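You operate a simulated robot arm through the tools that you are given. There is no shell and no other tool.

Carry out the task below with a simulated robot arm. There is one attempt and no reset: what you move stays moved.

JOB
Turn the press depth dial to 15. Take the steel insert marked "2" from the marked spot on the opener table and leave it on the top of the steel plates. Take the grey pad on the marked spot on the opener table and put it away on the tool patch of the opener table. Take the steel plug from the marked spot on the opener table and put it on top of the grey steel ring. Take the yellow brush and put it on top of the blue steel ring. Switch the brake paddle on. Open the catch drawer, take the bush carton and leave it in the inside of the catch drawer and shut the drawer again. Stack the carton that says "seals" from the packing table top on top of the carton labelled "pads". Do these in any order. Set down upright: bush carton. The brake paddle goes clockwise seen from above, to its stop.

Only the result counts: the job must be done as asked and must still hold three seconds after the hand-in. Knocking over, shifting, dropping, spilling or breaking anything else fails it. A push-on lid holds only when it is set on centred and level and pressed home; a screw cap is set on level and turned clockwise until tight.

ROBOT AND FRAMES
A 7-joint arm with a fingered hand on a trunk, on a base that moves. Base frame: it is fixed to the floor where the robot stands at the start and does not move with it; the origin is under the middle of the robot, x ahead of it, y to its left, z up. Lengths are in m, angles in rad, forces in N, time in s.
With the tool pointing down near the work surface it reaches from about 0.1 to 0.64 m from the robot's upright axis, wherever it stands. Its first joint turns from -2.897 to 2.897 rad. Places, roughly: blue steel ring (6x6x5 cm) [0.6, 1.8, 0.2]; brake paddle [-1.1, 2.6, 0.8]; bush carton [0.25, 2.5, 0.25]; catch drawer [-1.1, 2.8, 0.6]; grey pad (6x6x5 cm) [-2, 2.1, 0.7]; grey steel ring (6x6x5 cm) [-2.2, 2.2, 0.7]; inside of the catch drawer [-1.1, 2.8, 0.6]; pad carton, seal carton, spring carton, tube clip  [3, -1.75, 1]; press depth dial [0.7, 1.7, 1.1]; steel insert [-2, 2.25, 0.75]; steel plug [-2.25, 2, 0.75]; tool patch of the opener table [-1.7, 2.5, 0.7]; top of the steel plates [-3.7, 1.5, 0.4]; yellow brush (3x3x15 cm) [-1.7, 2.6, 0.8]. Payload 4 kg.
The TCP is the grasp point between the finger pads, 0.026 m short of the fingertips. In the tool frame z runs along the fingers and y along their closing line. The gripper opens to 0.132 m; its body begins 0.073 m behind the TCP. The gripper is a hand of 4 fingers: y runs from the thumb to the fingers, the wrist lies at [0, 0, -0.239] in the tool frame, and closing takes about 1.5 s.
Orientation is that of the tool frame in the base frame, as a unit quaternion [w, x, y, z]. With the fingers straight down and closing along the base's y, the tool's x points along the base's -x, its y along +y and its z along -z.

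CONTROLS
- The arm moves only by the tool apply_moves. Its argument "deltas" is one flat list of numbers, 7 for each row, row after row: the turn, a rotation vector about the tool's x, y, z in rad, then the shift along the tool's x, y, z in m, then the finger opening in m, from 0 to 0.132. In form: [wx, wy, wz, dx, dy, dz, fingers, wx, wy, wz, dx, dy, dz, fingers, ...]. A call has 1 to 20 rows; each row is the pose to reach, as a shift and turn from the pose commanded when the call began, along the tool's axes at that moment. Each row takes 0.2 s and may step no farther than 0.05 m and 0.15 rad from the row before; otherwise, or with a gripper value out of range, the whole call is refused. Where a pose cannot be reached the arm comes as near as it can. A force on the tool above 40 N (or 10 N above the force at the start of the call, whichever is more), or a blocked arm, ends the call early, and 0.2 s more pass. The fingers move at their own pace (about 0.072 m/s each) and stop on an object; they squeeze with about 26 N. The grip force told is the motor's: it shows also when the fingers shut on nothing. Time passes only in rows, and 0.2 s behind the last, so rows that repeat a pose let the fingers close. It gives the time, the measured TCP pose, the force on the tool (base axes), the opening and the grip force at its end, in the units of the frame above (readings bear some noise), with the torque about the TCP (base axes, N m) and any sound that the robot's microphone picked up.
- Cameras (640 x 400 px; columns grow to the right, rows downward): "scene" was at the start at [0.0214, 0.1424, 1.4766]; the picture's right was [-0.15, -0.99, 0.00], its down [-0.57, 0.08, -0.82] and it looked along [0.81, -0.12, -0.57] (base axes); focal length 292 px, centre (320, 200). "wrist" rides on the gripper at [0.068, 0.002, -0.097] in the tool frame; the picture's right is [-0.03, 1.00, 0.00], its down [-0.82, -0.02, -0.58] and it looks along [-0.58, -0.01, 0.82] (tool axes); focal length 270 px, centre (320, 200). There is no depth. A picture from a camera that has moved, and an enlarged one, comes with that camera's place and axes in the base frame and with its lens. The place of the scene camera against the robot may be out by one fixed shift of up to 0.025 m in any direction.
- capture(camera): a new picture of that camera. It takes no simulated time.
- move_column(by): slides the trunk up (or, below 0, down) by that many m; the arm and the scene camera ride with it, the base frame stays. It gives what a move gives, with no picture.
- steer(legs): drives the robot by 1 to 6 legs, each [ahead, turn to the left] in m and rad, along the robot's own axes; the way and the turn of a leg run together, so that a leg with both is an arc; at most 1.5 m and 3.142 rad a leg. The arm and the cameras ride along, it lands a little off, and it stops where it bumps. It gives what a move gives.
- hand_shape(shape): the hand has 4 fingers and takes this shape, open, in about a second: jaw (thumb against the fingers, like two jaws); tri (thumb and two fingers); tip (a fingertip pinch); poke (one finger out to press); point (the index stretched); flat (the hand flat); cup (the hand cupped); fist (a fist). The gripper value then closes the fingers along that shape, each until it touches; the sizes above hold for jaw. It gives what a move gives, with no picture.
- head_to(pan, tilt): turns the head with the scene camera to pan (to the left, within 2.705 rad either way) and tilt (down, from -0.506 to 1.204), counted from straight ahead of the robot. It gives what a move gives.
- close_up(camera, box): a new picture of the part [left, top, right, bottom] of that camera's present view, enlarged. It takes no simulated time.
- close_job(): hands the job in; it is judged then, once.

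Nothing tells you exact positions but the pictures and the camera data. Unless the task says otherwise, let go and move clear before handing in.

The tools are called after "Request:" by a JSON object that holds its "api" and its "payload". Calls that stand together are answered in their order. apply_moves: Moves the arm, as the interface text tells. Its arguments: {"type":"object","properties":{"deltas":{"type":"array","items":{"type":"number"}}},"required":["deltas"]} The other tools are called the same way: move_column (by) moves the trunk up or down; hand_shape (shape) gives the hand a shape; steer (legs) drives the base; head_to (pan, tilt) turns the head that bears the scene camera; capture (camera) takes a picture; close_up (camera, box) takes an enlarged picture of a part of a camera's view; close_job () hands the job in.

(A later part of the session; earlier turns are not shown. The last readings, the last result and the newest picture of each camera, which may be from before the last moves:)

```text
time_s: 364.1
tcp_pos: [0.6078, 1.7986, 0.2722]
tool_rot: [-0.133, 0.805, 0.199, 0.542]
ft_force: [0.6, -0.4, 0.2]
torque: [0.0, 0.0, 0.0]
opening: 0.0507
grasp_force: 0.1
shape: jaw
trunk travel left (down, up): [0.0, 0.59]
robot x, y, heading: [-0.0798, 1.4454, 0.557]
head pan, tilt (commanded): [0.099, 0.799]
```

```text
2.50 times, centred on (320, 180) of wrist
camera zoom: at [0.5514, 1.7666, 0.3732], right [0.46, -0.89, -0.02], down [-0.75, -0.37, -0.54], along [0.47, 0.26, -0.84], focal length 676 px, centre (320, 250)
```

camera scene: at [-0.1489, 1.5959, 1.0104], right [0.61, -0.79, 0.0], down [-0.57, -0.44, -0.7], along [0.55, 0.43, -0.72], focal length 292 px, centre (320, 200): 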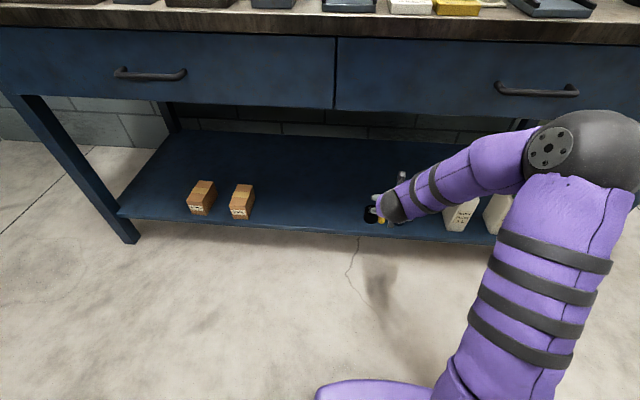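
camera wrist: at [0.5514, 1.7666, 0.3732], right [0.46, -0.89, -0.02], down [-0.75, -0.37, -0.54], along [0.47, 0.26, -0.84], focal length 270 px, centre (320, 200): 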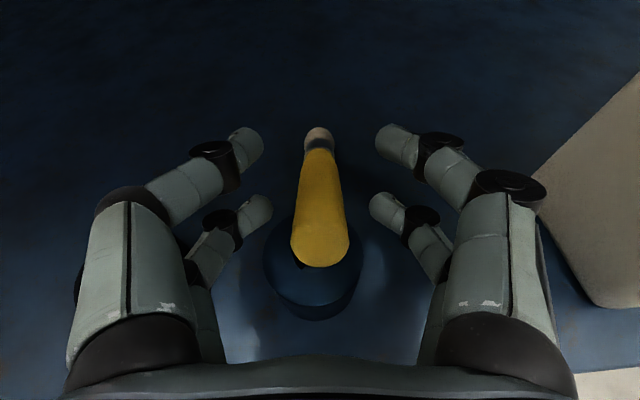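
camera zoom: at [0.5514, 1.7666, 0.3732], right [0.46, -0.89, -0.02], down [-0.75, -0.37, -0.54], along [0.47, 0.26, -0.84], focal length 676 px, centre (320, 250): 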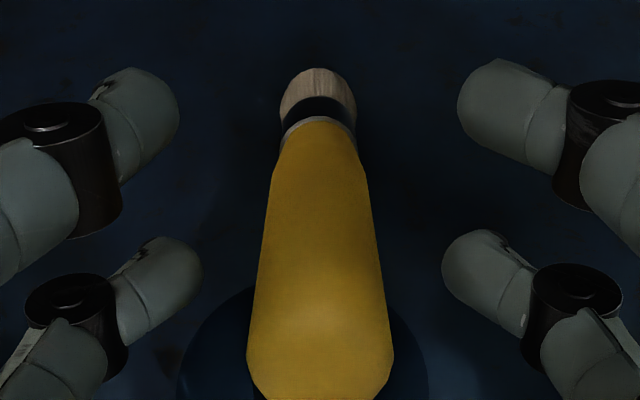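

Request:
{"api": "apply_moves", "payload": {"deltas": [0, 0.05, 0, 0.002, 0, 0, 0.05, 0, 0.1, 0, 0.004, 0, 0.0, 0.05, 0, 0.1, 0, 0.004, 0, 0.0, 0.04, 0, 0.1, 0, 0.004, 0, 0.0, 0.03, 0, 0.1, 0, 0.004, 0, 0.0, 0.02, 0, 0.1, 0, 0.004, 0, 0.0, 0.01, 0, 0.1, 0, 0.004, 0, 0.0, 0.0, 0, 0.1, 0, 0.004, 0, 0.0, 0.0]}}

Request:
{"api": "close_up", "payload": {"camera": "wrist", "box": [224, 100, 416, 260]}}

```text
time_s: 365.9
tcp_pos: [0.609, 1.7993, 0.2778]
tool_rot: [-0.143, 0.777, 0.192, 0.582]
ft_force: [0.9, 0.2, 0.3]
torque: [-0.02, -0.02, -0.01]
opening: 0.0
grasp_force: 26.1
shape: jaw
trunk travel left (down, up): [0.0, 0.59]
robot x, y, heading: [-0.0735, 1.4476, 0.559]
head pan, tilt (commanded): [0.099, 0.799]
```

```text
2.50 times, centred on (320, 180) of wrist
camera zoom: at [0.5438, 1.7628, 0.3701], right [0.46, -0.89, -0.02], down [-0.7, -0.35, -0.62], along [0.54, 0.3, -0.78], focal length 676 px, centre (320, 250)
```

zoom: 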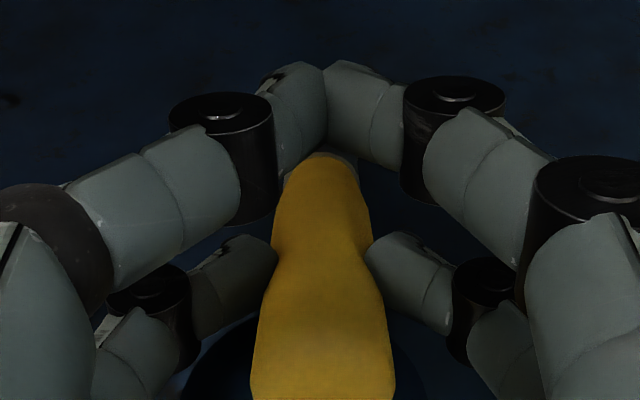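

The lower pair now clamps the handle's waist from both sides. I'll lift a little and check.

Request:
{"api": "apply_moves", "payload": {"deltas": [0, 0, 0, 0.0096, 0, -0.0028, 0, 0, 0, 0, 0.0192, 0, -0.0056, 0, 0, 0, 0, 0.0288, 0, -0.0084, 0, 0, 0, 0, 0.0384, 0, -0.0112, 0, 0, 0, 0, 0.048, 0, -0.014, 0]}}

Request:
{"api": "close_up", "payload": {"camera": "wrist", "box": [224, 100, 416, 260]}}

Request:
{"api": "close_up", "payload": {"camera": "scene", "box": [375, 170, 439, 220]}}

```text
time_s: 367.1
tcp_pos: [0.6066, 1.7982, 0.3262]
tool_rot: [-0.144, 0.776, 0.192, 0.583]
ft_force: [-0.4, -0.3, -1.5]
torque: [-0.01, 0.03, 0.0]
opening: 0.0
grasp_force: 26.3
shape: jaw
trunk travel left (down, up): [0.0, 0.59]
robot x, y, heading: [-0.0754, 1.4479, 0.559]
head pan, tilt (commanded): [0.099, 0.799]
```

```text
2.50 times, centred on (320, 180) of wrist
camera zoom: at [0.5432, 1.7621, 0.4206], right [0.46, -0.89, -0.02], down [-0.7, -0.35, -0.62], along [0.54, 0.3, -0.78], focal length 676 px, centre (320, 250)
```

zoom: 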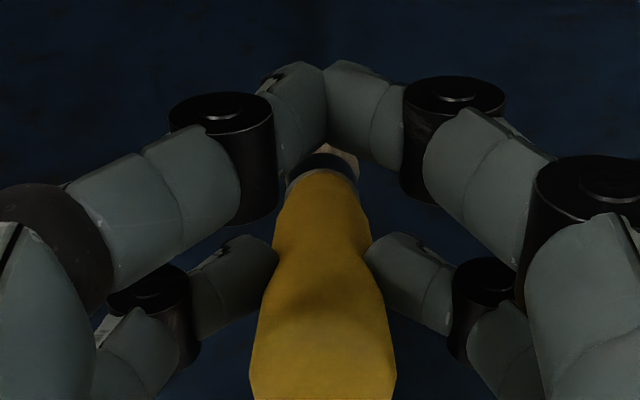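

```text
8.00 times, centred on (407, 195) of scene
camera zoom: at [-0.1488, 1.5959, 1.0104], right [0.61, -0.79, 0.0], down [-0.57, -0.44, -0.7], along [0.55, 0.43, -0.72], focal length 2335 px, centre (-376, 240)
```

zoom: 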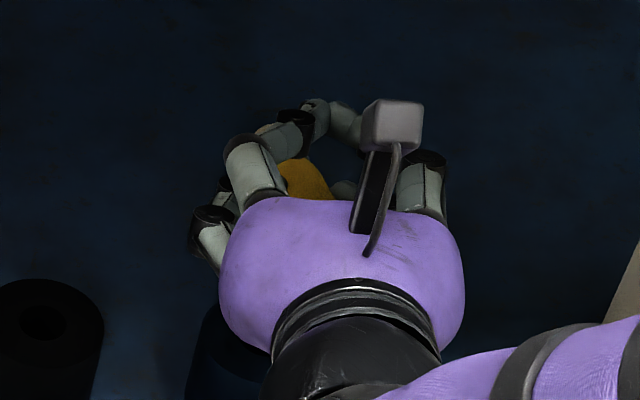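

Request:
{"api": "close_up", "payload": {"camera": "wrist", "box": [224, 140, 416, 360]}}

```text
1.82 times, centred on (320, 250) of wrist
camera zoom: at [0.5432, 1.7621, 0.4206], right [0.46, -0.89, -0.02], down [-0.7, -0.35, -0.62], along [0.54, 0.3, -0.78], focal length 491 px, centre (320, 109)
```

zoom: 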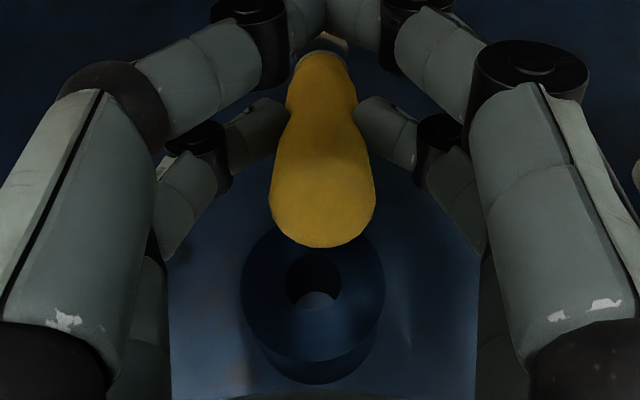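

The brush is clamped by its waist. I'll level the hand, then bring the brush's middle over the ring.

Request:
{"api": "apply_moves", "payload": {"deltas": [0, 0.1, 0, 0, 0, -0.02, 0, 0, 0.2, 0, 0, 0, -0.04, 0, 0, 0.28, 0, 0.0, 0, -0.055, 0, 0, 0.28, 0, 0.0, 0, -0.055, 0]}}

Request:
{"api": "capture", "payload": {"camera": "wrist"}}

Request:
{"api": "close_up", "payload": {"camera": "wrist", "box": [224, 100, 416, 320]}}

Request:
{"api": "close_up", "payload": {"camera": "scene", "box": [365, 170, 429, 220]}}

```text
time_s: 368.1
tcp_pos: [0.5606, 1.7735, 0.341]
tool_rot: [-0.168, 0.688, 0.169, 0.686]
ft_force: [-0.3, 0.2, -0.1]
torque: [-0.02, 0.01, -0.01]
opening: 0.0
grasp_force: 25.9
shape: jaw
trunk travel left (down, up): [0.0, 0.59]
robot x, y, heading: [-0.0748, 1.4454, 0.564]
head pan, tilt (commanded): [0.099, 0.799]
```

```text
taken
camera wrist: at [0.4753, 1.7263, 0.4111], right [0.47, -0.88, -0.02], down [-0.52, -0.25, -0.81], along [0.71, 0.39, -0.58], focal length 270 px, centre (320, 200)
```

wrist: 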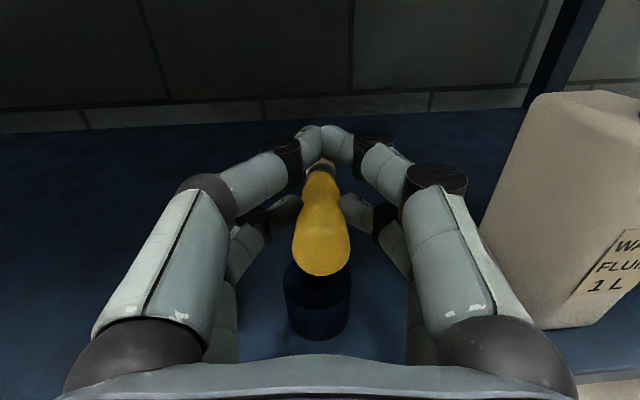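

```text
1.82 times, centred on (320, 210) of wrist
camera zoom: at [0.4753, 1.7263, 0.4111], right [0.47, -0.88, -0.02], down [-0.52, -0.25, -0.81], along [0.71, 0.39, -0.58], focal length 491 px, centre (320, 182)
```

zoom: 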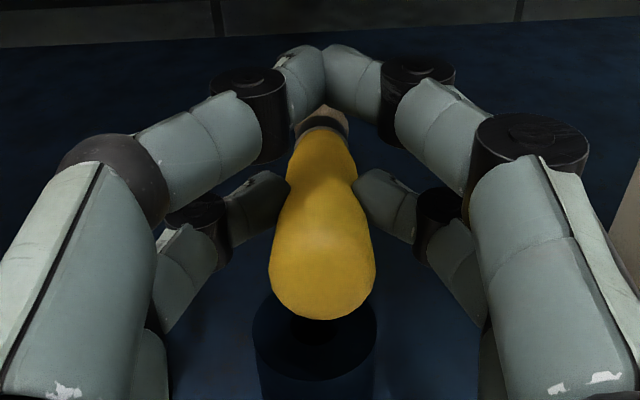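

```text
8.00 times, centred on (397, 195) of scene
camera zoom: at [-0.1488, 1.5959, 1.0105], right [0.61, -0.79, 0.0], down [-0.57, -0.44, -0.7], along [0.55, 0.43, -0.72], focal length 2335 px, centre (-296, 240)
```

zoom: 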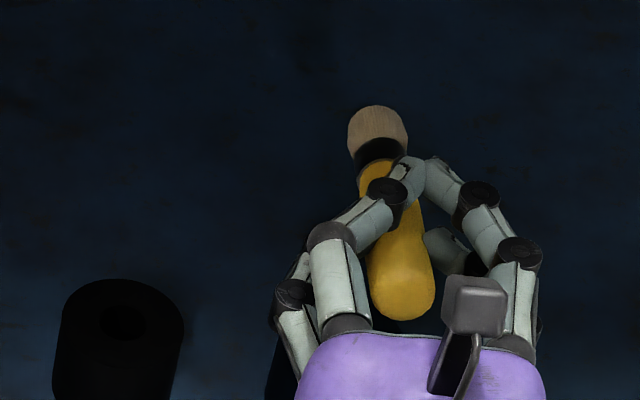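

The brush is level within ~5° and firmly held. I'll centre it over the ring and lower to just above contact.

Request:
{"api": "apply_moves", "payload": {"deltas": [0, 0, 0, 0, -0.004, -0.002, 0, 0, 0, 0, -0.03, -0.004, -0.002, 0, 0, 0, 0, -0.055, -0.004, -0.002, 0, 0, 0, 0, -0.066, -0.004, -0.002, 0, 0, 0, 0, -0.066, -0.004, -0.002, 0]}}

Request:
{"api": "close_up", "payload": {"camera": "wrist", "box": [224, 100, 416, 320]}}

Request:
{"api": "close_up", "payload": {"camera": "scene", "box": [375, 180, 439, 230]}}

```text
time_s: 369.3
tcp_pos: [0.5572, 1.7766, 0.2749]
tool_rot: [-0.168, 0.688, 0.17, 0.685]
ft_force: [-0.9, -0.6, 0.8]
torque: [0.0, -0.03, -0.03]
opening: 0.0001
grasp_force: 26.0
shape: jaw
trunk travel left (down, up): [0.0, 0.59]
robot x, y, heading: [-0.0734, 1.4446, 0.56]
head pan, tilt (commanded): [0.099, 0.799]
```

```text
1.82 times, centred on (320, 210) of wrist
camera zoom: at [0.4716, 1.7289, 0.3448], right [0.47, -0.88, -0.02], down [-0.52, -0.25, -0.81], along [0.71, 0.39, -0.58], focal length 491 px, centre (320, 182)
```

zoom: 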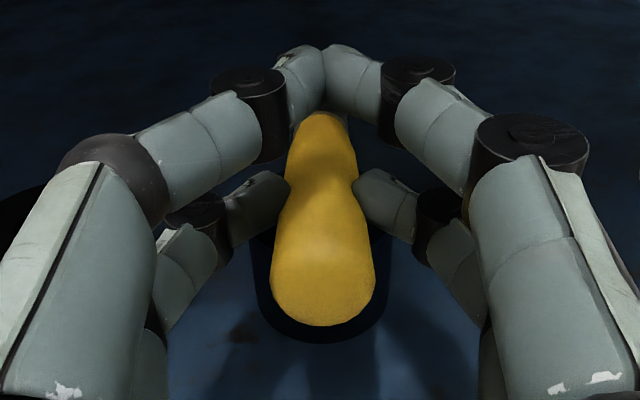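

```text
8.00 times, centred on (407, 205) of scene
camera zoom: at [-0.1489, 1.5959, 1.0105], right [0.61, -0.79, 0.0], down [-0.57, -0.44, -0.7], along [0.55, 0.43, -0.72], focal length 2335 px, centre (-376, 160)
```

zoom: 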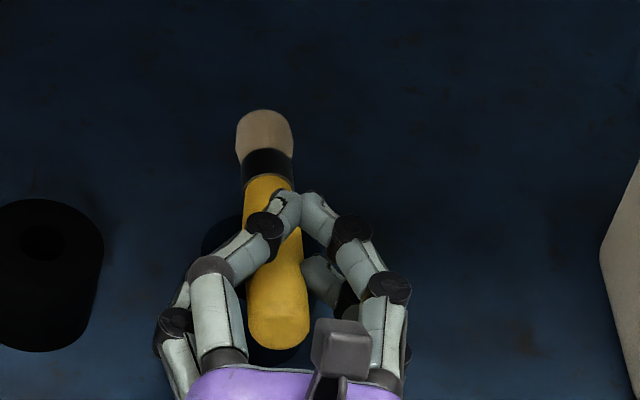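

Request:
{"api": "apply_moves", "payload": {"deltas": [0, 0, 0, -0.003, 0, 0, 0, 0, 0, 0, -0.003, 0, 0, 0]}}

Request:
{"api": "close_up", "payload": {"camera": "wrist", "box": [224, 100, 416, 320]}}

Request:
{"api": "close_up", "payload": {"camera": "scene", "box": [382, 185, 430, 225]}}

```text
time_s: 369.9
tcp_pos: [0.5564, 1.7769, 0.2722]
tool_rot: [-0.168, 0.688, 0.17, 0.685]
ft_force: [-0.3, -0.3, 1.2]
torque: [0.03, -0.06, 0.0]
opening: 0.0
grasp_force: 26.0
shape: jaw
trunk travel left (down, up): [0.0, 0.59]
robot x, y, heading: [-0.0717, 1.444, 0.559]
head pan, tilt (commanded): [0.099, 0.799]
```

```text
1.82 times, centred on (320, 210) of wrist
camera zoom: at [0.4713, 1.7289, 0.3422], right [0.47, -0.88, -0.02], down [-0.52, -0.25, -0.81], along [0.71, 0.39, -0.58], focal length 491 px, centre (320, 182)
```

zoom: 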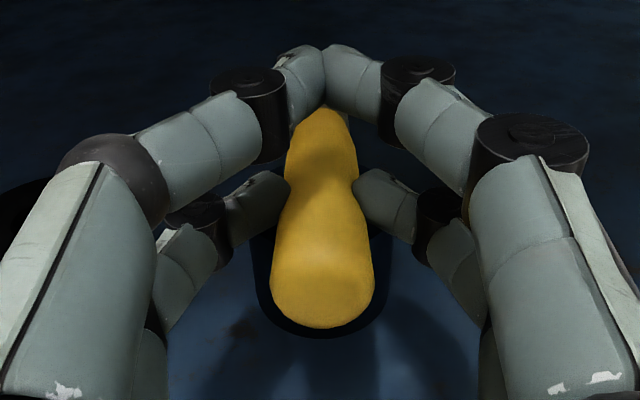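

```text
10.00 times, centred on (406, 205) of scene
camera zoom: at [-0.149, 1.5959, 1.0105], right [0.61, -0.79, 0.0], down [-0.57, -0.44, -0.7], along [0.55, 0.43, -0.72], focal length 2919 px, centre (-540, 150)
```

zoom: 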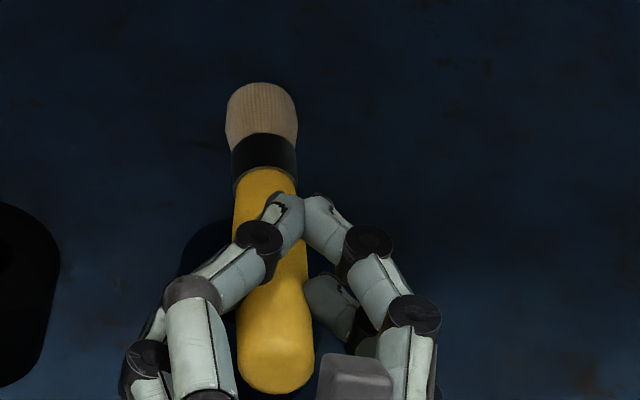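

Request:
{"api": "apply_moves", "payload": {"deltas": [0, 0, 0, 0.008, 0, 0, 0, 0, 0, 0, 0.008, -0.004, 0, 0, 0, 0, 0, 0.003, -0.004, 0, 0, 0, 0, 0, 0.0, -0.004, 0, 0, 0, 0, 0, -0.0015, -0.004, 0, 0]}}

Request:
{"api": "close_up", "payload": {"camera": "scene", "box": [382, 185, 430, 225]}}

Request:
{"api": "close_up", "payload": {"camera": "wrist", "box": [224, 100, 416, 320]}}

```text
time_s: 371.1
tcp_pos: [0.5553, 1.7798, 0.2719]
tool_rot: [-0.168, 0.688, 0.17, 0.685]
ft_force: [-0.7, 0.0, 1.3]
torque: [0.04, -0.06, -0.01]
opening: 0.0
grasp_force: 26.3
shape: jaw
trunk travel left (down, up): [0.0, 0.59]
robot x, y, heading: [-0.074, 1.448, 0.565]
head pan, tilt (commanded): [0.099, 0.799]
```

```text
10.00 times, centred on (406, 205) of scene
camera zoom: at [-0.149, 1.5959, 1.0105], right [0.61, -0.79, 0.0], down [-0.57, -0.44, -0.7], along [0.55, 0.43, -0.72], focal length 2919 px, centre (-540, 150)
```

zoom: 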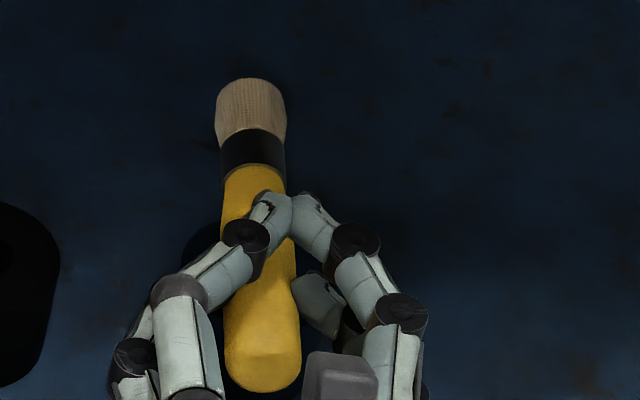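

```text
1.82 times, centred on (320, 210) of wrist
camera zoom: at [0.4701, 1.7329, 0.3413], right [0.47, -0.88, -0.02], down [-0.52, -0.25, -0.81], along [0.71, 0.39, -0.58], focal length 491 px, centre (320, 182)
```

zoom: 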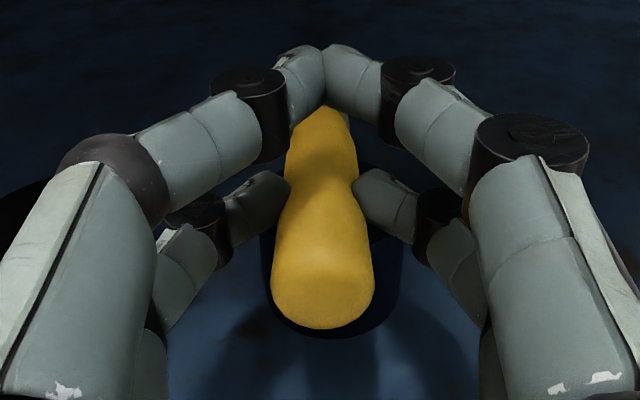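

The brush lies level on the ring with its balance point over the centre. I'll open the fingers very slowly and stop with them just clear.

Request:
{"api": "apply_moves", "payload": {"deltas": [0, 0, 0, 0, 0, 0, 0.006, 0, 0, 0, 0, 0, 0, 0.01, 0, 0, 0, 0, 0, 0, 0.013, 0, 0, 0, 0, 0, 0, 0.015, 0, 0, 0, 0, 0, 0, 0.017, 0, 0, 0, 0, 0, 0, 0.019, 0, 0, 0, 0, 0, 0, 0.021, 0, 0, 0, 0, 0, 0, 0.023, 0, 0, 0, 0, 0, 0, 0.025, 0, 0, 0, 0, 0, 0, 0.027, 0, 0, 0, 0, 0, 0, 0.029, 0, 0, 0, 0, 0, 0, 0.031]}}

Request:
{"api": "close_up", "payload": {"camera": "wrist", "box": [224, 100, 416, 320]}}

Request:
{"api": "close_up", "payload": {"camera": "scene", "box": [382, 185, 430, 225]}}

```text
time_s: 373.7
tcp_pos: [0.5554, 1.7806, 0.2712]
tool_rot: [-0.168, 0.688, 0.17, 0.685]
ft_force: [0.0, 0.3, 0.0]
torque: [-0.01, -0.01, 0.02]
opening: 0.0301
grasp_force: 0.0
shape: jaw
trunk travel left (down, up): [0.0, 0.59]
robot x, y, heading: [-0.0736, 1.444, 0.556]
head pan, tilt (commanded): [0.099, 0.799]
```

```text
1.82 times, centred on (320, 210) of wrist
camera zoom: at [0.47, 1.7329, 0.3411], right [0.47, -0.88, -0.02], down [-0.52, -0.25, -0.81], along [0.71, 0.39, -0.58], focal length 491 px, centre (320, 182)
```

zoom: 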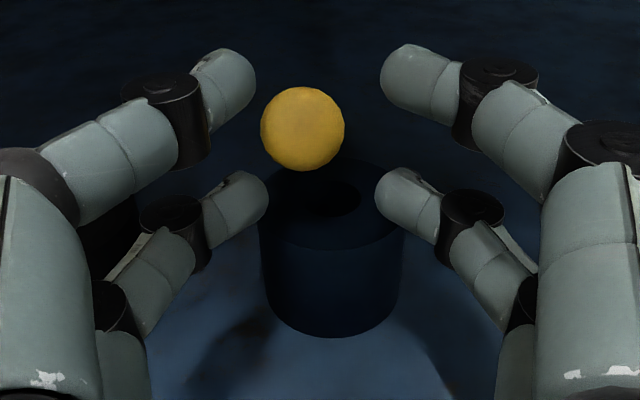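

```text
10.00 times, centred on (406, 205) of scene
camera zoom: at [-0.1489, 1.5959, 1.0105], right [0.61, -0.79, 0.0], down [-0.57, -0.44, -0.7], along [0.55, 0.43, -0.72], focal length 2919 px, centre (-540, 150)
```

zoom: 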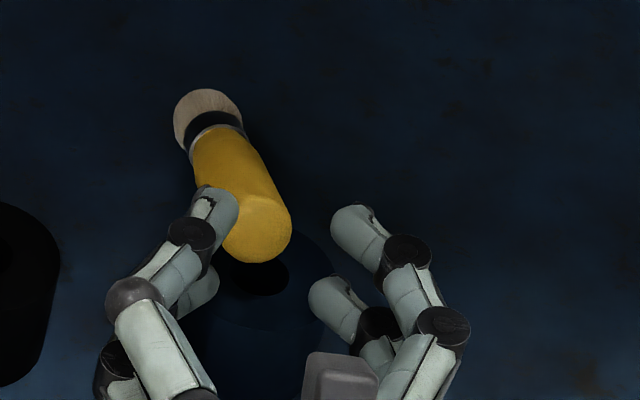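

The brush tipped forward over the ring's far edge: its balance point is evidently much nearer the bristles than its middle. I'll retreat and look, then re-grip and place it further back.

Request:
{"api": "apply_moves", "payload": {"deltas": [0, 0, 0, 0.0, 0, -0.02, 0.04, 0, 0, 0, 0.02, 0, -0.04, 0.05, 0, 0, 0, 0.05, 0, -0.05, 0.05, 0, -0.1, 0, 0.08, 0, -0.05, 0.05, 0, -0.25, 0, 0.1, 0, -0.05, 0.05, 0, -0.38, 0, 0.11, 0, -0.05, 0.05, 0, -0.38, 0, 0.11, 0, -0.05, 0.05]}}

Request:
{"api": "capture", "payload": {"camera": "wrist"}}

Request:
{"api": "close_up", "payload": {"camera": "wrist", "box": [240, 140, 400, 300]}}

```text
time_s: 375.3
tcp_pos: [0.5108, 1.7565, 0.3817]
tool_rot: [-0.133, 0.805, 0.199, 0.542]
ft_force: [-0.6, -0.5, 0.0]
torque: [0.02, 0.0, -0.01]
opening: 0.0495
grasp_force: 0.1
shape: jaw
trunk travel left (down, up): [0.0, 0.59]
robot x, y, heading: [-0.0752, 1.4464, 0.556]
head pan, tilt (commanded): [0.099, 0.799]
```

```text
taken
camera wrist: at [0.4545, 1.7247, 0.4817], right [0.46, -0.89, -0.02], down [-0.76, -0.37, -0.54], along [0.47, 0.26, -0.84], focal length 270 px, centre (320, 200)
```

wrist: 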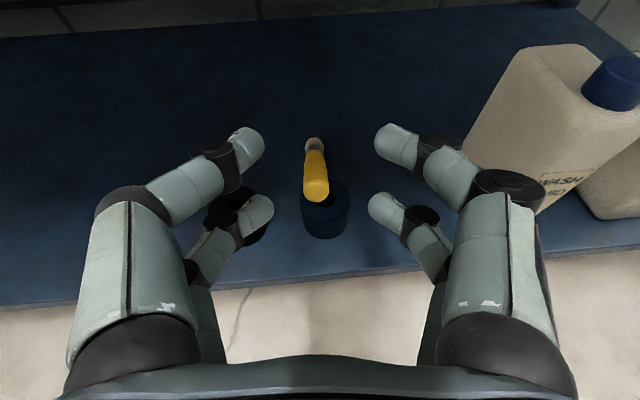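

```text
2.50 times, centred on (320, 220) of wrist
camera zoom: at [0.4545, 1.7247, 0.4817], right [0.46, -0.89, -0.02], down [-0.76, -0.37, -0.54], along [0.47, 0.26, -0.84], focal length 676 px, centre (320, 150)
```

zoom: 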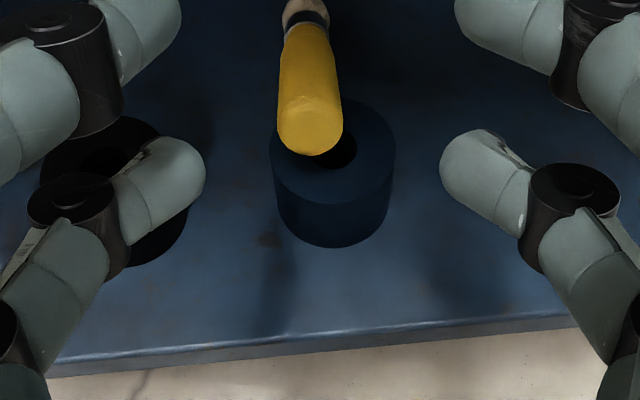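

I'll come in along the brush's axis again, deeper this time, and clamp it with the lower pair.

Request:
{"api": "apply_moves", "payload": {"deltas": [0.017, -0.02, -0.007, -0.018, -0.001, 0.033, 0.05, 0.0343, -0.04, -0.0139, -0.036, -0.002, 0.066, 0.05, 0.0343, -0.04, -0.0139, -0.0567, -0.0035, 0.1003, 0.05, 0.0343, -0.04, -0.0139, -0.0577, -0.0045, 0.13, 0.05, 0.0343, -0.04, -0.0139, -0.0588, -0.0055, 0.1604, 0.05, 0.0343, -0.04, -0.0139, -0.0588, -0.0055, 0.1604, 0.05]}}

Request:
{"api": "close_up", "payload": {"camera": "wrist", "box": [224, 100, 416, 340]}}

```text
time_s: 376.7
tcp_pos: [0.6196, 1.8209, 0.267]
tool_rot: [-0.14, 0.812, 0.217, 0.524]
ft_force: [-0.8, -0.8, 0.0]
torque: [-0.01, 0.01, -0.01]
opening: 0.0498
grasp_force: 0.0
shape: jaw
trunk travel left (down, up): [0.0, 0.59]
robot x, y, heading: [-0.0753, 1.4457, 0.561]
head pan, tilt (commanded): [0.099, 0.799]
```

```text
1.67 times, centred on (320, 220) of wrist
camera zoom: at [0.568, 1.7888, 0.3697], right [0.49, -0.87, -0.02], down [-0.76, -0.41, -0.51], along [0.43, 0.26, -0.86], focal length 450 px, centre (320, 167)
```

zoom: 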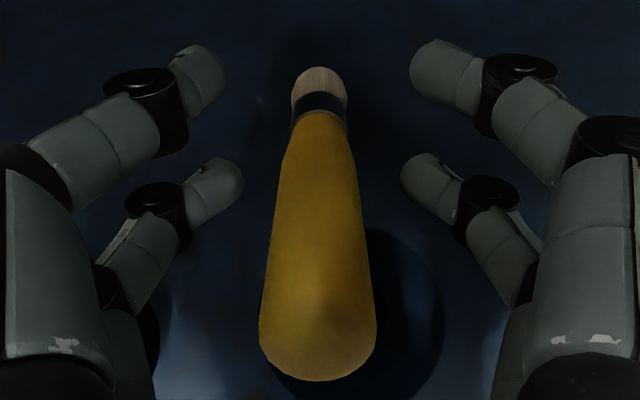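

Request:
{"api": "apply_moves", "payload": {"deltas": [0, 0.04, 0, 0.003, 0, 0, 0.05, 0, 0.08, 0, 0.006, 0, 0, 0.05, 0, 0.08, 0, 0.006, 0, 0, 0.04, 0, 0.08, 0, 0.006, 0, 0, 0.03, 0, 0.08, 0, 0.006, 0, 0, 0.02, 0, 0.08, 0, 0.006, 0, 0, 0.01, 0, 0.08, 0, 0.006, 0, 0, 0.0, 0, 0.08, 0, 0.006, 0, 0, 0.0]}}

Request:
{"api": "close_up", "payload": {"camera": "wrist", "box": [224, 100, 416, 340]}}

```text
time_s: 378.5
tcp_pos: [0.6228, 1.822, 0.2756]
tool_rot: [-0.149, 0.788, 0.211, 0.559]
ft_force: [5.1, 3.7, 13.1]
torque: [0.15, -0.18, -0.01]
opening: 0.0
grasp_force: 26.3
shape: jaw
trunk travel left (down, up): [0.0, 0.59]
robot x, y, heading: [-0.0723, 1.445, 0.56]
head pan, tilt (commanded): [0.099, 0.799]
```

```text
1.67 times, centred on (320, 220) of wrist
camera zoom: at [0.5641, 1.7862, 0.3741], right [0.49, -0.87, -0.02], down [-0.72, -0.39, -0.58], along [0.5, 0.3, -0.81], focal length 450 px, centre (320, 167)
```

zoom: 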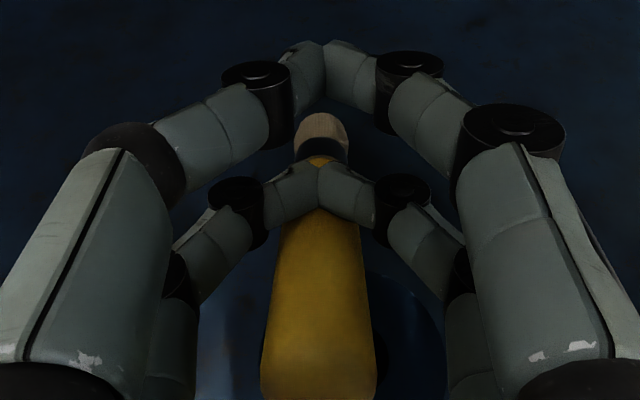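

Request:
{"api": "apply_moves", "payload": {"deltas": [0, 0, 0, 0.004, 0, 0, 0.02, 0, 0, 0, 0.004, 0, 0, 0.05, 0, 0, 0, 0.002, 0, 0, 0.05, 0, 0, 0, -0.006, 0, 0, 0.05, 0, 0, 0, -0.01, 0, 0, 0.05, 0, 0, 0, -0.01, 0, 0, 0.04, 0, 0, 0, -0.01, 0, 0, 0.03, 0, 0, 0, -0.01, 0, 0, 0.02, 0, 0, 0, -0.01, 0, 0, 0.01, 0, 0, 0, -0.01, 0, 0, 0.0, 0, 0, 0, -0.01, 0, 0, 0.0]}}

Request:
{"api": "close_up", "payload": {"camera": "wrist", "box": [224, 100, 416, 340]}}

```text
time_s: 380.9
tcp_pos: [0.6208, 1.8208, 0.263]
tool_rot: [-0.148, 0.79, 0.211, 0.557]
ft_force: [-0.1, -0.1, -0.4]
torque: [0.01, -0.03, -0.02]
opening: 0.0
grasp_force: 25.8
shape: jaw
trunk travel left (down, up): [0.0, 0.59]
robot x, y, heading: [-0.0738, 1.4468, 0.561]
head pan, tilt (commanded): [0.099, 0.799]
```

```text
1.67 times, centred on (320, 220) of wrist
camera zoom: at [0.5615, 1.784, 0.3608], right [0.49, -0.87, -0.02], down [-0.72, -0.39, -0.57], along [0.49, 0.3, -0.82], focal length 450 px, centre (320, 167)
```

zoom: 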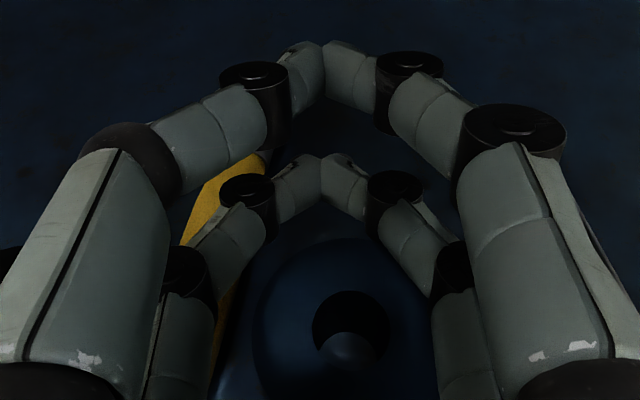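

The brush rolled off again, to the left. I'll raise the hand, pitch it nearly vertical and look down at where it lies; then I'll grip it with both finger pairs along its length.

Request:
{"api": "apply_moves", "payload": {"deltas": [0, 0, 0, 0.028, 0, -0.01, 0, 0, 0, 0, 0.056, 0, -0.02, 0, 0, 0, 0, 0.084, 0, -0.03, 0, 0, 0, 0, 0.1225, 0, -0.0438, 0.0, 0, 0, 0, 0.1225, 0, -0.0438, 0.04]}}

Request:
{"api": "capture", "payload": {"camera": "wrist"}}

Request:
{"api": "close_up", "payload": {"camera": "scene", "box": [345, 170, 441, 230]}}

```text
time_s: 382.1
tcp_pos: [0.6199, 1.8203, 0.3925]
tool_rot: [-0.149, 0.79, 0.212, 0.556]
ft_force: [0.5, 0.3, 0.2]
torque: [-0.03, 0.0, 0.01]
opening: 0.0382
grasp_force: 0.1
shape: jaw
trunk travel left (down, up): [0.0, 0.59]
robot x, y, heading: [-0.0757, 1.449, 0.562]
head pan, tilt (commanded): [0.099, 0.799]
```

```text
taken
camera wrist: at [0.5615, 1.7837, 0.4904], right [0.49, -0.87, -0.02], down [-0.72, -0.39, -0.57], along [0.49, 0.3, -0.82], focal length 270 px, centre (320, 200)
```

wrist: 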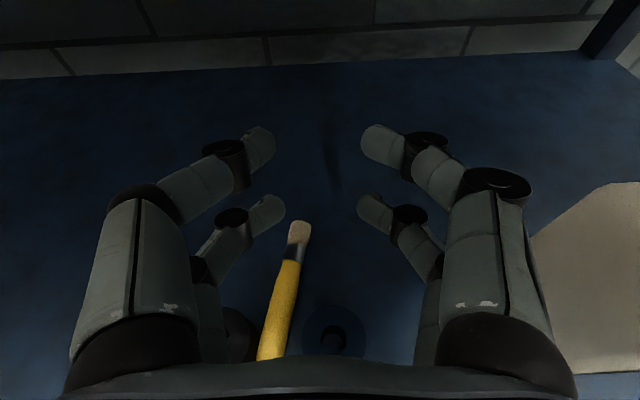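

```text
6.67 times, centred on (393, 200) of scene
camera zoom: at [-0.1489, 1.5959, 1.0104], right [0.61, -0.79, 0.0], down [-0.57, -0.44, -0.7], along [0.55, 0.43, -0.72], focal length 1946 px, centre (-167, 200)
```

zoom: 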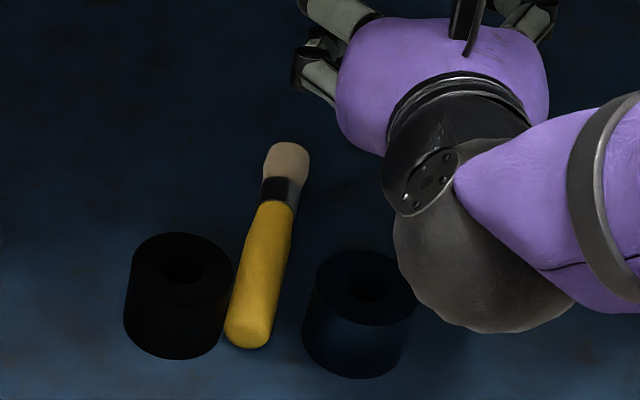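

The brush is again between the rings. I'll move above its far half and pitch the hand nearly vertical (staying low under the drawers) for a two-pair grip.

Request:
{"api": "apply_moves", "payload": {"deltas": [-0.05, 0, 0.018, -0.02, -0.01, 0.018, 0.05, -0.1, 0, 0.036, -0.045, -0.02, 0.036, 0.05, -0.146, 0, 0.0523, -0.07, -0.03, 0.055, 0.05, -0.146, 0, 0.0523, -0.088, -0.0362, 0.0724, 0.05, -0.146, 0, 0.0523, -0.088, -0.0362, 0.0724, 0.05]}}

Request:
{"api": "apply_moves", "payload": {"deltas": [0, -0.14, 0, 0, 0, 0, 0.05, 0, -0.28, 0, 0, 0, 0, 0.05, 0, -0.42, 0, 0, 0, 0, 0.05, 0, -0.56, 0, 0, 0, 0, 0.05, 0, -0.7, 0, 0, 0, 0, 0.05, 0, -0.84, 0, 0, 0, 0, 0.05, 0, -0.98, 0, 0, 0, 0, 0.05, 0, -1.08, 0, 0, 0, 0, 0.05]}}

Request:
{"api": "capture", "payload": {"camera": "wrist"}}

Request:
{"api": "capture", "payload": {"camera": "scene"}}

```text
time_s: 383.3
tcp_pos: [0.636, 1.872, 0.2868]
tool_rot: [-0.104, 0.804, 0.149, 0.566]
ft_force: [-0.8, 0.1, -0.4]
torque: [0.0, -0.03, -0.01]
opening: 0.0498
grasp_force: 0.0
shape: jaw
trunk travel left (down, up): [0.0, 0.59]
robot x, y, heading: [-0.0714, 1.4448, 0.56]
head pan, tilt (commanded): [0.099, 0.799]
```

```text
time_s: 385.1
tcp_pos: [0.6019, 1.8453, 0.276]
tool_rot: [-0.014, 0.981, 0.182, 0.07]
ft_force: [0.1, 0.8, -0.4]
torque: [-0.04, -0.03, 0.04]
opening: 0.05
grasp_force: 0.0
shape: jaw
out of reach, approached as far as the arm can: row 7, 8
trunk travel left (down, up): [0.0, 0.59]
robot x, y, heading: [-0.0793, 1.4436, 0.558]
head pan, tilt (commanded): [0.099, 0.799]
```

```text
taken
camera wrist: at [0.6525, 1.8623, 0.3828], right [0.34, -0.94, 0.0], down [-0.84, -0.3, 0.46], along [-0.43, -0.15, -0.89], focal length 270 px, centre (320, 200)
```

wrist: 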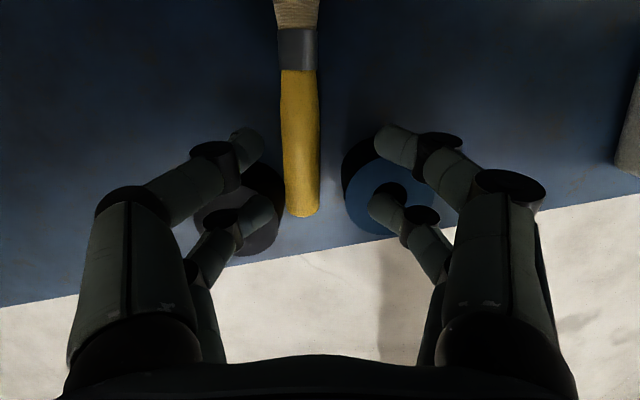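

```text
taken
camera scene: at [-0.1488, 1.5961, 1.0104], right [0.61, -0.79, 0.0], down [-0.57, -0.44, -0.7], along [0.55, 0.43, -0.72], focal length 292 px, centre (320, 200)
```

scene: 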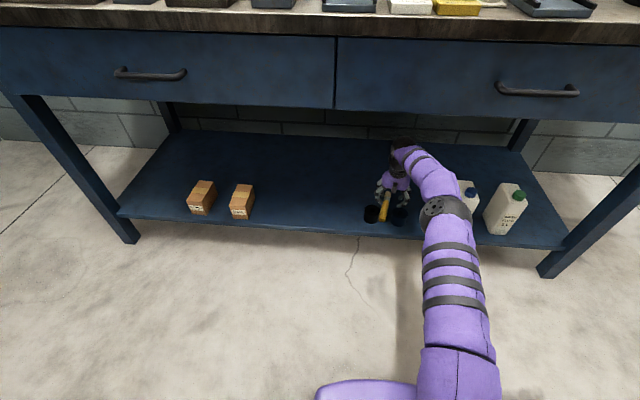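

The arm is at full stretch; I'll drive 6 cm closer and fine-adjust over the brush.

Request:
{"api": "steer", "payload": {"legs": [[0.06, 0.0]]}}

Request:
{"api": "capture", "payload": {"camera": "wrist"}}

Request:
{"api": "close_up", "payload": {"camera": "wrist", "box": [224, 60, 416, 240]}}

```text
time_s: 386.0
tcp_pos: [0.6542, 1.8776, 0.2769]
tool_rot: [-0.013, 0.981, 0.182, 0.072]
ft_force: [-0.2, 0.8, -0.3]
torque: [0.01, 0.0, -0.01]
opening: 0.0499
grasp_force: 0.1
shape: jaw
trunk travel left (down, up): [0.0, 0.59]
robot x, y, heading: [-0.0215, 1.4788, 0.56]
head pan, tilt (commanded): [0.099, 0.799]
```

```text
taken
camera wrist: at [0.705, 1.8948, 0.3833], right [0.33, -0.94, 0.0], down [-0.84, -0.3, 0.45], along [-0.43, -0.15, -0.89], focal length 270 px, centre (320, 200)
```

wrist: 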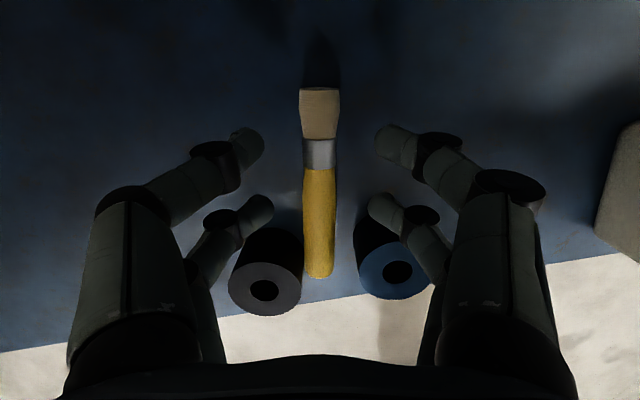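

```text
2.22 times, centred on (320, 150) of wrist
camera zoom: at [0.705, 1.8948, 0.3833], right [0.33, -0.94, 0.0], down [-0.84, -0.3, 0.45], along [-0.43, -0.15, -0.89], focal length 601 px, centre (320, 311)
```

zoom: 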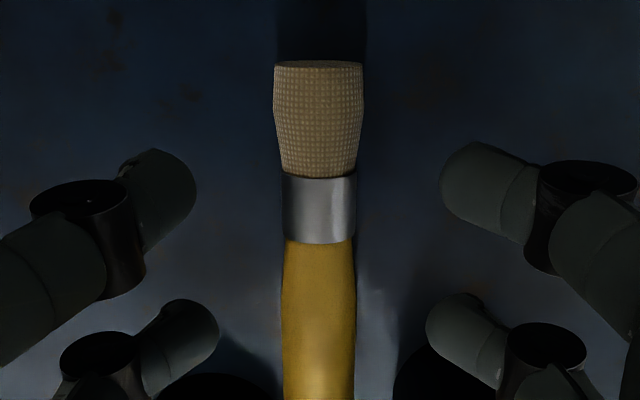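

Now the brush is exactly between the two finger pairs. I'll shift back 1.6 cm so the pairs straddle its balance point near the ferrule, and descend.

Request:
{"api": "apply_moves", "payload": {"deltas": [0, 0, 0, -0.0163, 0, -0.0024, 0.05, 0, 0, 0, -0.0204, 0, 0.026, 0.05, 0, 0, 0, -0.0235, 0, 0.048, 0.05, 0, 0, 0, -0.0245, 0, 0.0548, 0.05, 0, 0, 0, -0.0245, 0, 0.0548, 0.05]}}

Request:
{"api": "close_up", "payload": {"camera": "wrist", "box": [224, 90, 416, 270]}}

```text
time_s: 387.2
tcp_pos: [0.6401, 1.8727, 0.2186]
tool_rot: [-0.013, 0.981, 0.182, 0.072]
ft_force: [-0.1, 0.1, -0.4]
torque: [-0.03, 0.0, 0.03]
opening: 0.0498
grasp_force: 0.1
shape: jaw
trunk travel left (down, up): [0.0, 0.59]
robot x, y, heading: [-0.0226, 1.4785, 0.562]
head pan, tilt (commanded): [0.099, 0.799]
```

```text
2.22 times, centred on (320, 180) of wrist
camera zoom: at [0.6899, 1.8898, 0.3256], right [0.33, -0.94, 0.0], down [-0.84, -0.3, 0.45], along [-0.43, -0.15, -0.89], focal length 601 px, centre (320, 244)
```

zoom: 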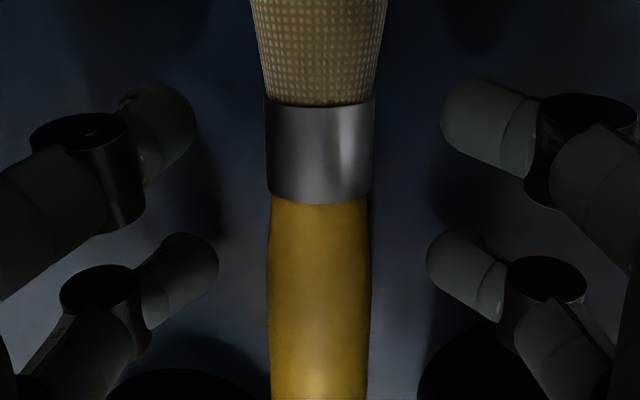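

Request:
{"api": "apply_moves", "payload": {"deltas": [0, 0, 0, 0, 0, 0, 0.04, 0, 0, 0, 0, 0, 0, 0.03, 0, 0, 0, 0, 0, 0, 0.02, 0, 0, 0, 0, 0, 0, 0.01, 0, 0, 0, 0, 0, 0, 0.0, 0, 0, 0, 0, 0, 0, 0.0]}}

Request:
{"api": "close_up", "payload": {"camera": "wrist", "box": [224, 90, 416, 270]}}

```text
time_s: 388.6
tcp_pos: [0.6407, 1.8729, 0.2191]
tool_rot: [-0.013, 0.981, 0.182, 0.071]
ft_force: [-0.4, 0.8, 1.8]
torque: [0.06, -0.05, 0.01]
opening: 0.0166
grasp_force: 26.5
shape: jaw
trunk travel left (down, up): [0.0, 0.59]
robot x, y, heading: [-0.024, 1.4781, 0.56]
head pan, tilt (commanded): [0.099, 0.799]
```

```text
2.22 times, centred on (320, 180) of wrist
camera zoom: at [0.69, 1.8898, 0.3259], right [0.33, -0.94, 0.0], down [-0.84, -0.3, 0.45], along [-0.43, -0.15, -0.89], focal length 601 px, centre (320, 244)
```

zoom: 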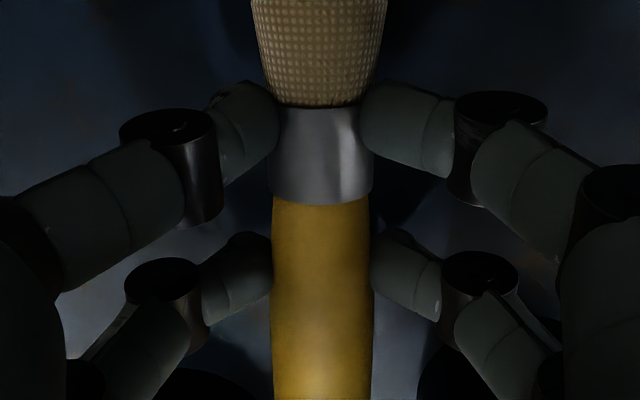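

Both pairs now grip the brush firmly. I'll lift it straight up.

Request:
{"api": "apply_moves", "payload": {"deltas": [0, 0, 0, 0.0028, 0, -0.0198, 0, 0, 0, 0, 0.0057, 0, -0.0396, 0, 0, 0, 0, 0.0085, 0, -0.0595, 0, 0, 0, 0, 0.0092, 0, -0.0644, 0]}}

Request:
{"api": "capture", "payload": {"camera": "wrist"}}

Request:
{"api": "close_up", "payload": {"camera": "scene", "box": [345, 150, 441, 230]}}

```text
time_s: 389.6
tcp_pos: [0.6402, 1.8727, 0.2838]
tool_rot: [-0.013, 0.981, 0.182, 0.071]
ft_force: [-0.1, -0.3, -0.4]
torque: [0.0, 0.01, 0.0]
opening: 0.0167
grasp_force: 25.7
shape: jaw
trunk travel left (down, up): [0.0, 0.59]
robot x, y, heading: [-0.0248, 1.4778, 0.559]
head pan, tilt (commanded): [0.099, 0.799]
```

```text
taken
camera wrist: at [0.6898, 1.8897, 0.3896], right [0.33, -0.94, 0.0], down [-0.84, -0.3, 0.45], along [-0.43, -0.15, -0.89], focal length 270 px, centre (320, 200)
```

wrist: 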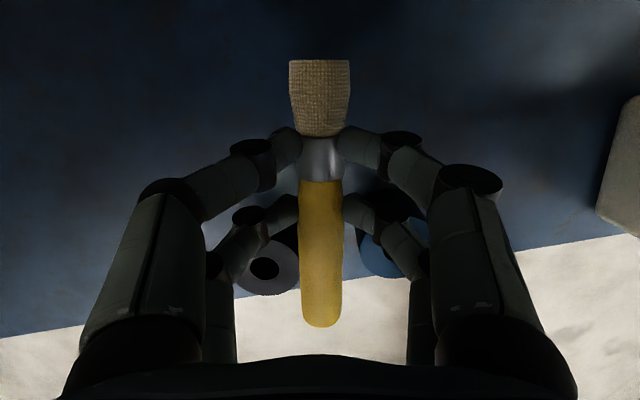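

```text
5.00 times, centred on (393, 190) of scene
camera zoom: at [-0.0967, 1.6286, 1.0104], right [0.61, -0.79, 0.0], down [-0.57, -0.44, -0.7], along [0.55, 0.43, -0.72], focal length 1460 px, centre (-45, 250)
```

zoom: 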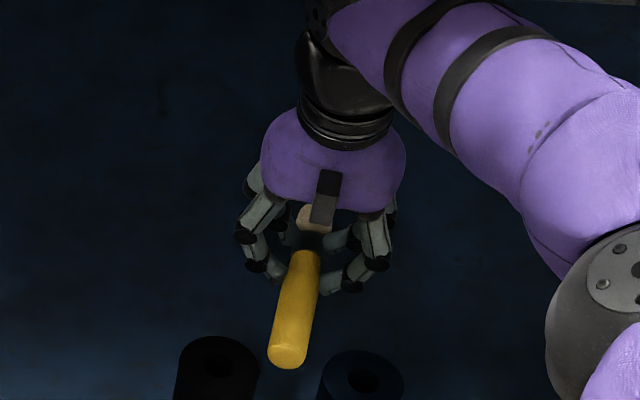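

The brush is held level and rigid. I'll carry it over the blue ring, slightly bristle-heavy side centred, and stop just above.

Request:
{"api": "apply_moves", "payload": {"deltas": [0, 0, 0, -0.0182, 0.0138, -0.0026, 0, 0, 0, 0, -0.0363, 0.0276, -0.0053, 0, 0, 0, 0, -0.0545, 0.0413, -0.0079, 0, 0, 0, 0, -0.0726, 0.0551, -0.0105, 0, 0, 0, 0, -0.0726, 0.0551, -0.0105, 0]}}

Request:
{"api": "capture", "payload": {"camera": "wrist"}}

Request:
{"api": "close_up", "payload": {"camera": "wrist", "box": [224, 110, 416, 290]}}

Request:
{"api": "close_up", "payload": {"camera": "scene", "box": [345, 170, 441, 250]}}

```text
time_s: 390.8
tcp_pos: [0.5913, 1.793, 0.2851]
tool_rot: [-0.013, 0.98, 0.182, 0.073]
ft_force: [-1.2, 0.5, -0.8]
torque: [0.01, 0.0, -0.01]
opening: 0.0167
grasp_force: 26.0
shape: jaw
trunk travel left (down, up): [0.0, 0.59]
robot x, y, heading: [-0.0241, 1.479, 0.562]
head pan, tilt (commanded): [0.099, 0.799]
```

```text
taken
camera wrist: at [0.6418, 1.8109, 0.3913], right [0.33, -0.94, 0.0], down [-0.84, -0.3, 0.45], along [-0.43, -0.15, -0.89], focal length 270 px, centre (320, 200)
```

wrist: 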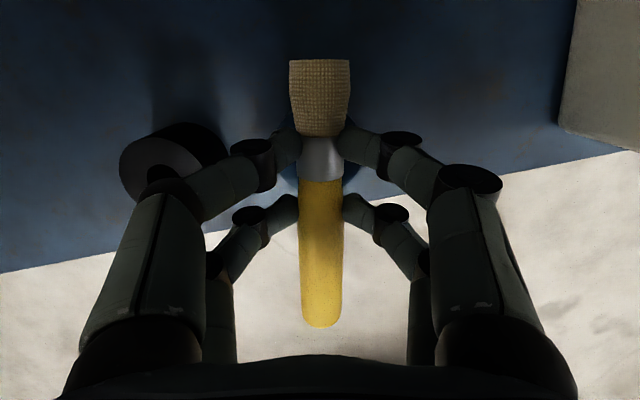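

```text
2.22 times, centred on (320, 200) of wrist
camera zoom: at [0.6418, 1.8109, 0.3913], right [0.33, -0.94, 0.0], down [-0.84, -0.3, 0.45], along [-0.43, -0.15, -0.89], focal length 601 px, centre (320, 200)
```

zoom: 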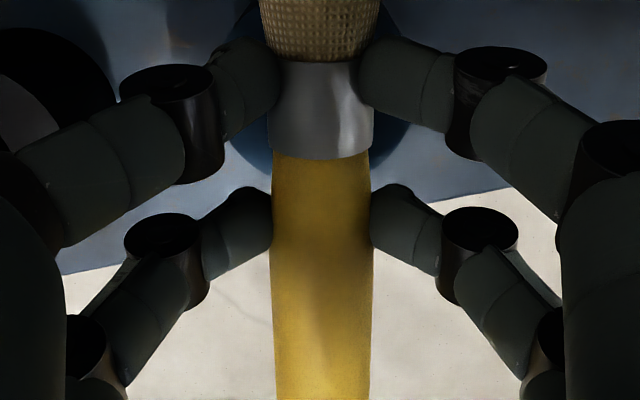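

```text
5.00 times, centred on (393, 210) of scene
camera zoom: at [-0.0968, 1.6286, 1.0104], right [0.61, -0.79, 0.0], down [-0.57, -0.44, -0.7], along [0.55, 0.43, -0.72], focal length 1460 px, centre (-45, 150)
```

zoom: 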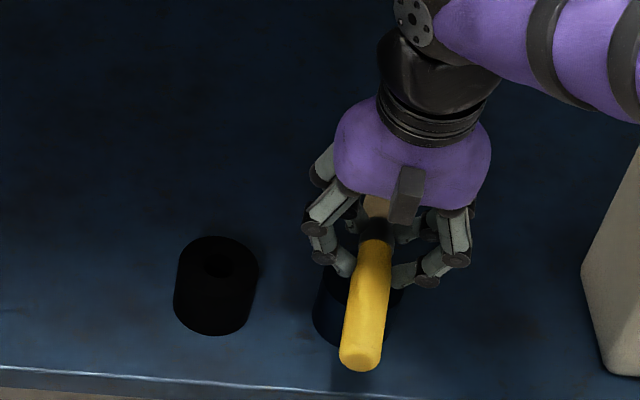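

Request:
{"api": "apply_moves", "payload": {"deltas": [0, 0, 0, -0.0013, -0.001, 0.0089, 0, 0, 0, 0, -0.0026, -0.001, 0.0178, 0, 0, 0, 0, -0.0031, -0.001, 0.0218, 0]}}

Request:
{"api": "close_up", "payload": {"camera": "wrist", "box": [224, 60, 416, 240]}}

Request:
{"api": "close_up", "payload": {"camera": "scene", "box": [365, 190, 429, 240]}}

```text
time_s: 391.6
tcp_pos: [0.591, 1.7949, 0.2626]
tool_rot: [-0.013, 0.981, 0.181, 0.072]
ft_force: [-0.7, -0.7, 3.5]
torque: [-0.04, 0.01, -0.02]
opening: 0.0166
grasp_force: 26.0
shape: jaw
trunk travel left (down, up): [0.0, 0.59]
robot x, y, heading: [-0.026, 1.4807, 0.563]
head pan, tilt (commanded): [0.099, 0.799]
```

```text
2.22 times, centred on (320, 150) of wrist
camera zoom: at [0.6414, 1.8115, 0.3696], right [0.33, -0.94, 0.0], down [-0.84, -0.3, 0.45], along [-0.43, -0.15, -0.89], focal length 601 px, centre (320, 311)
```

zoom: 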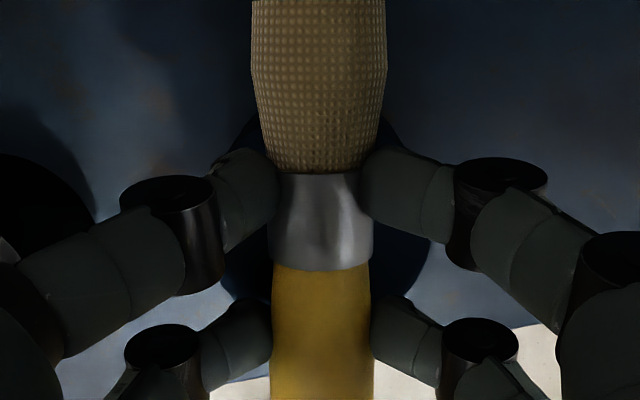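

```text
8.00 times, centred on (397, 215) of scene
camera zoom: at [-0.0971, 1.6285, 1.0106], right [0.61, -0.79, 0.0], down [-0.57, -0.44, -0.7], along [0.55, 0.43, -0.72], focal length 2335 px, centre (-296, 80)
```

zoom: 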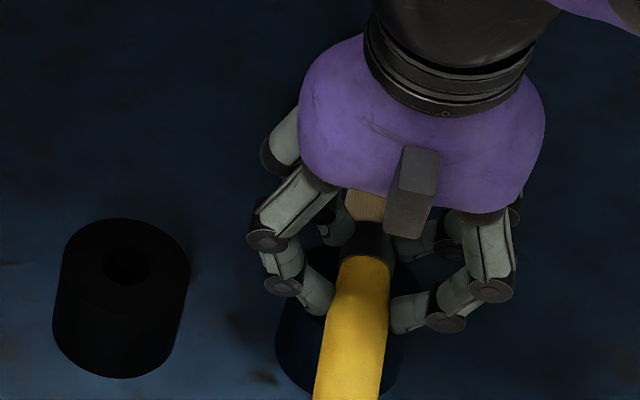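

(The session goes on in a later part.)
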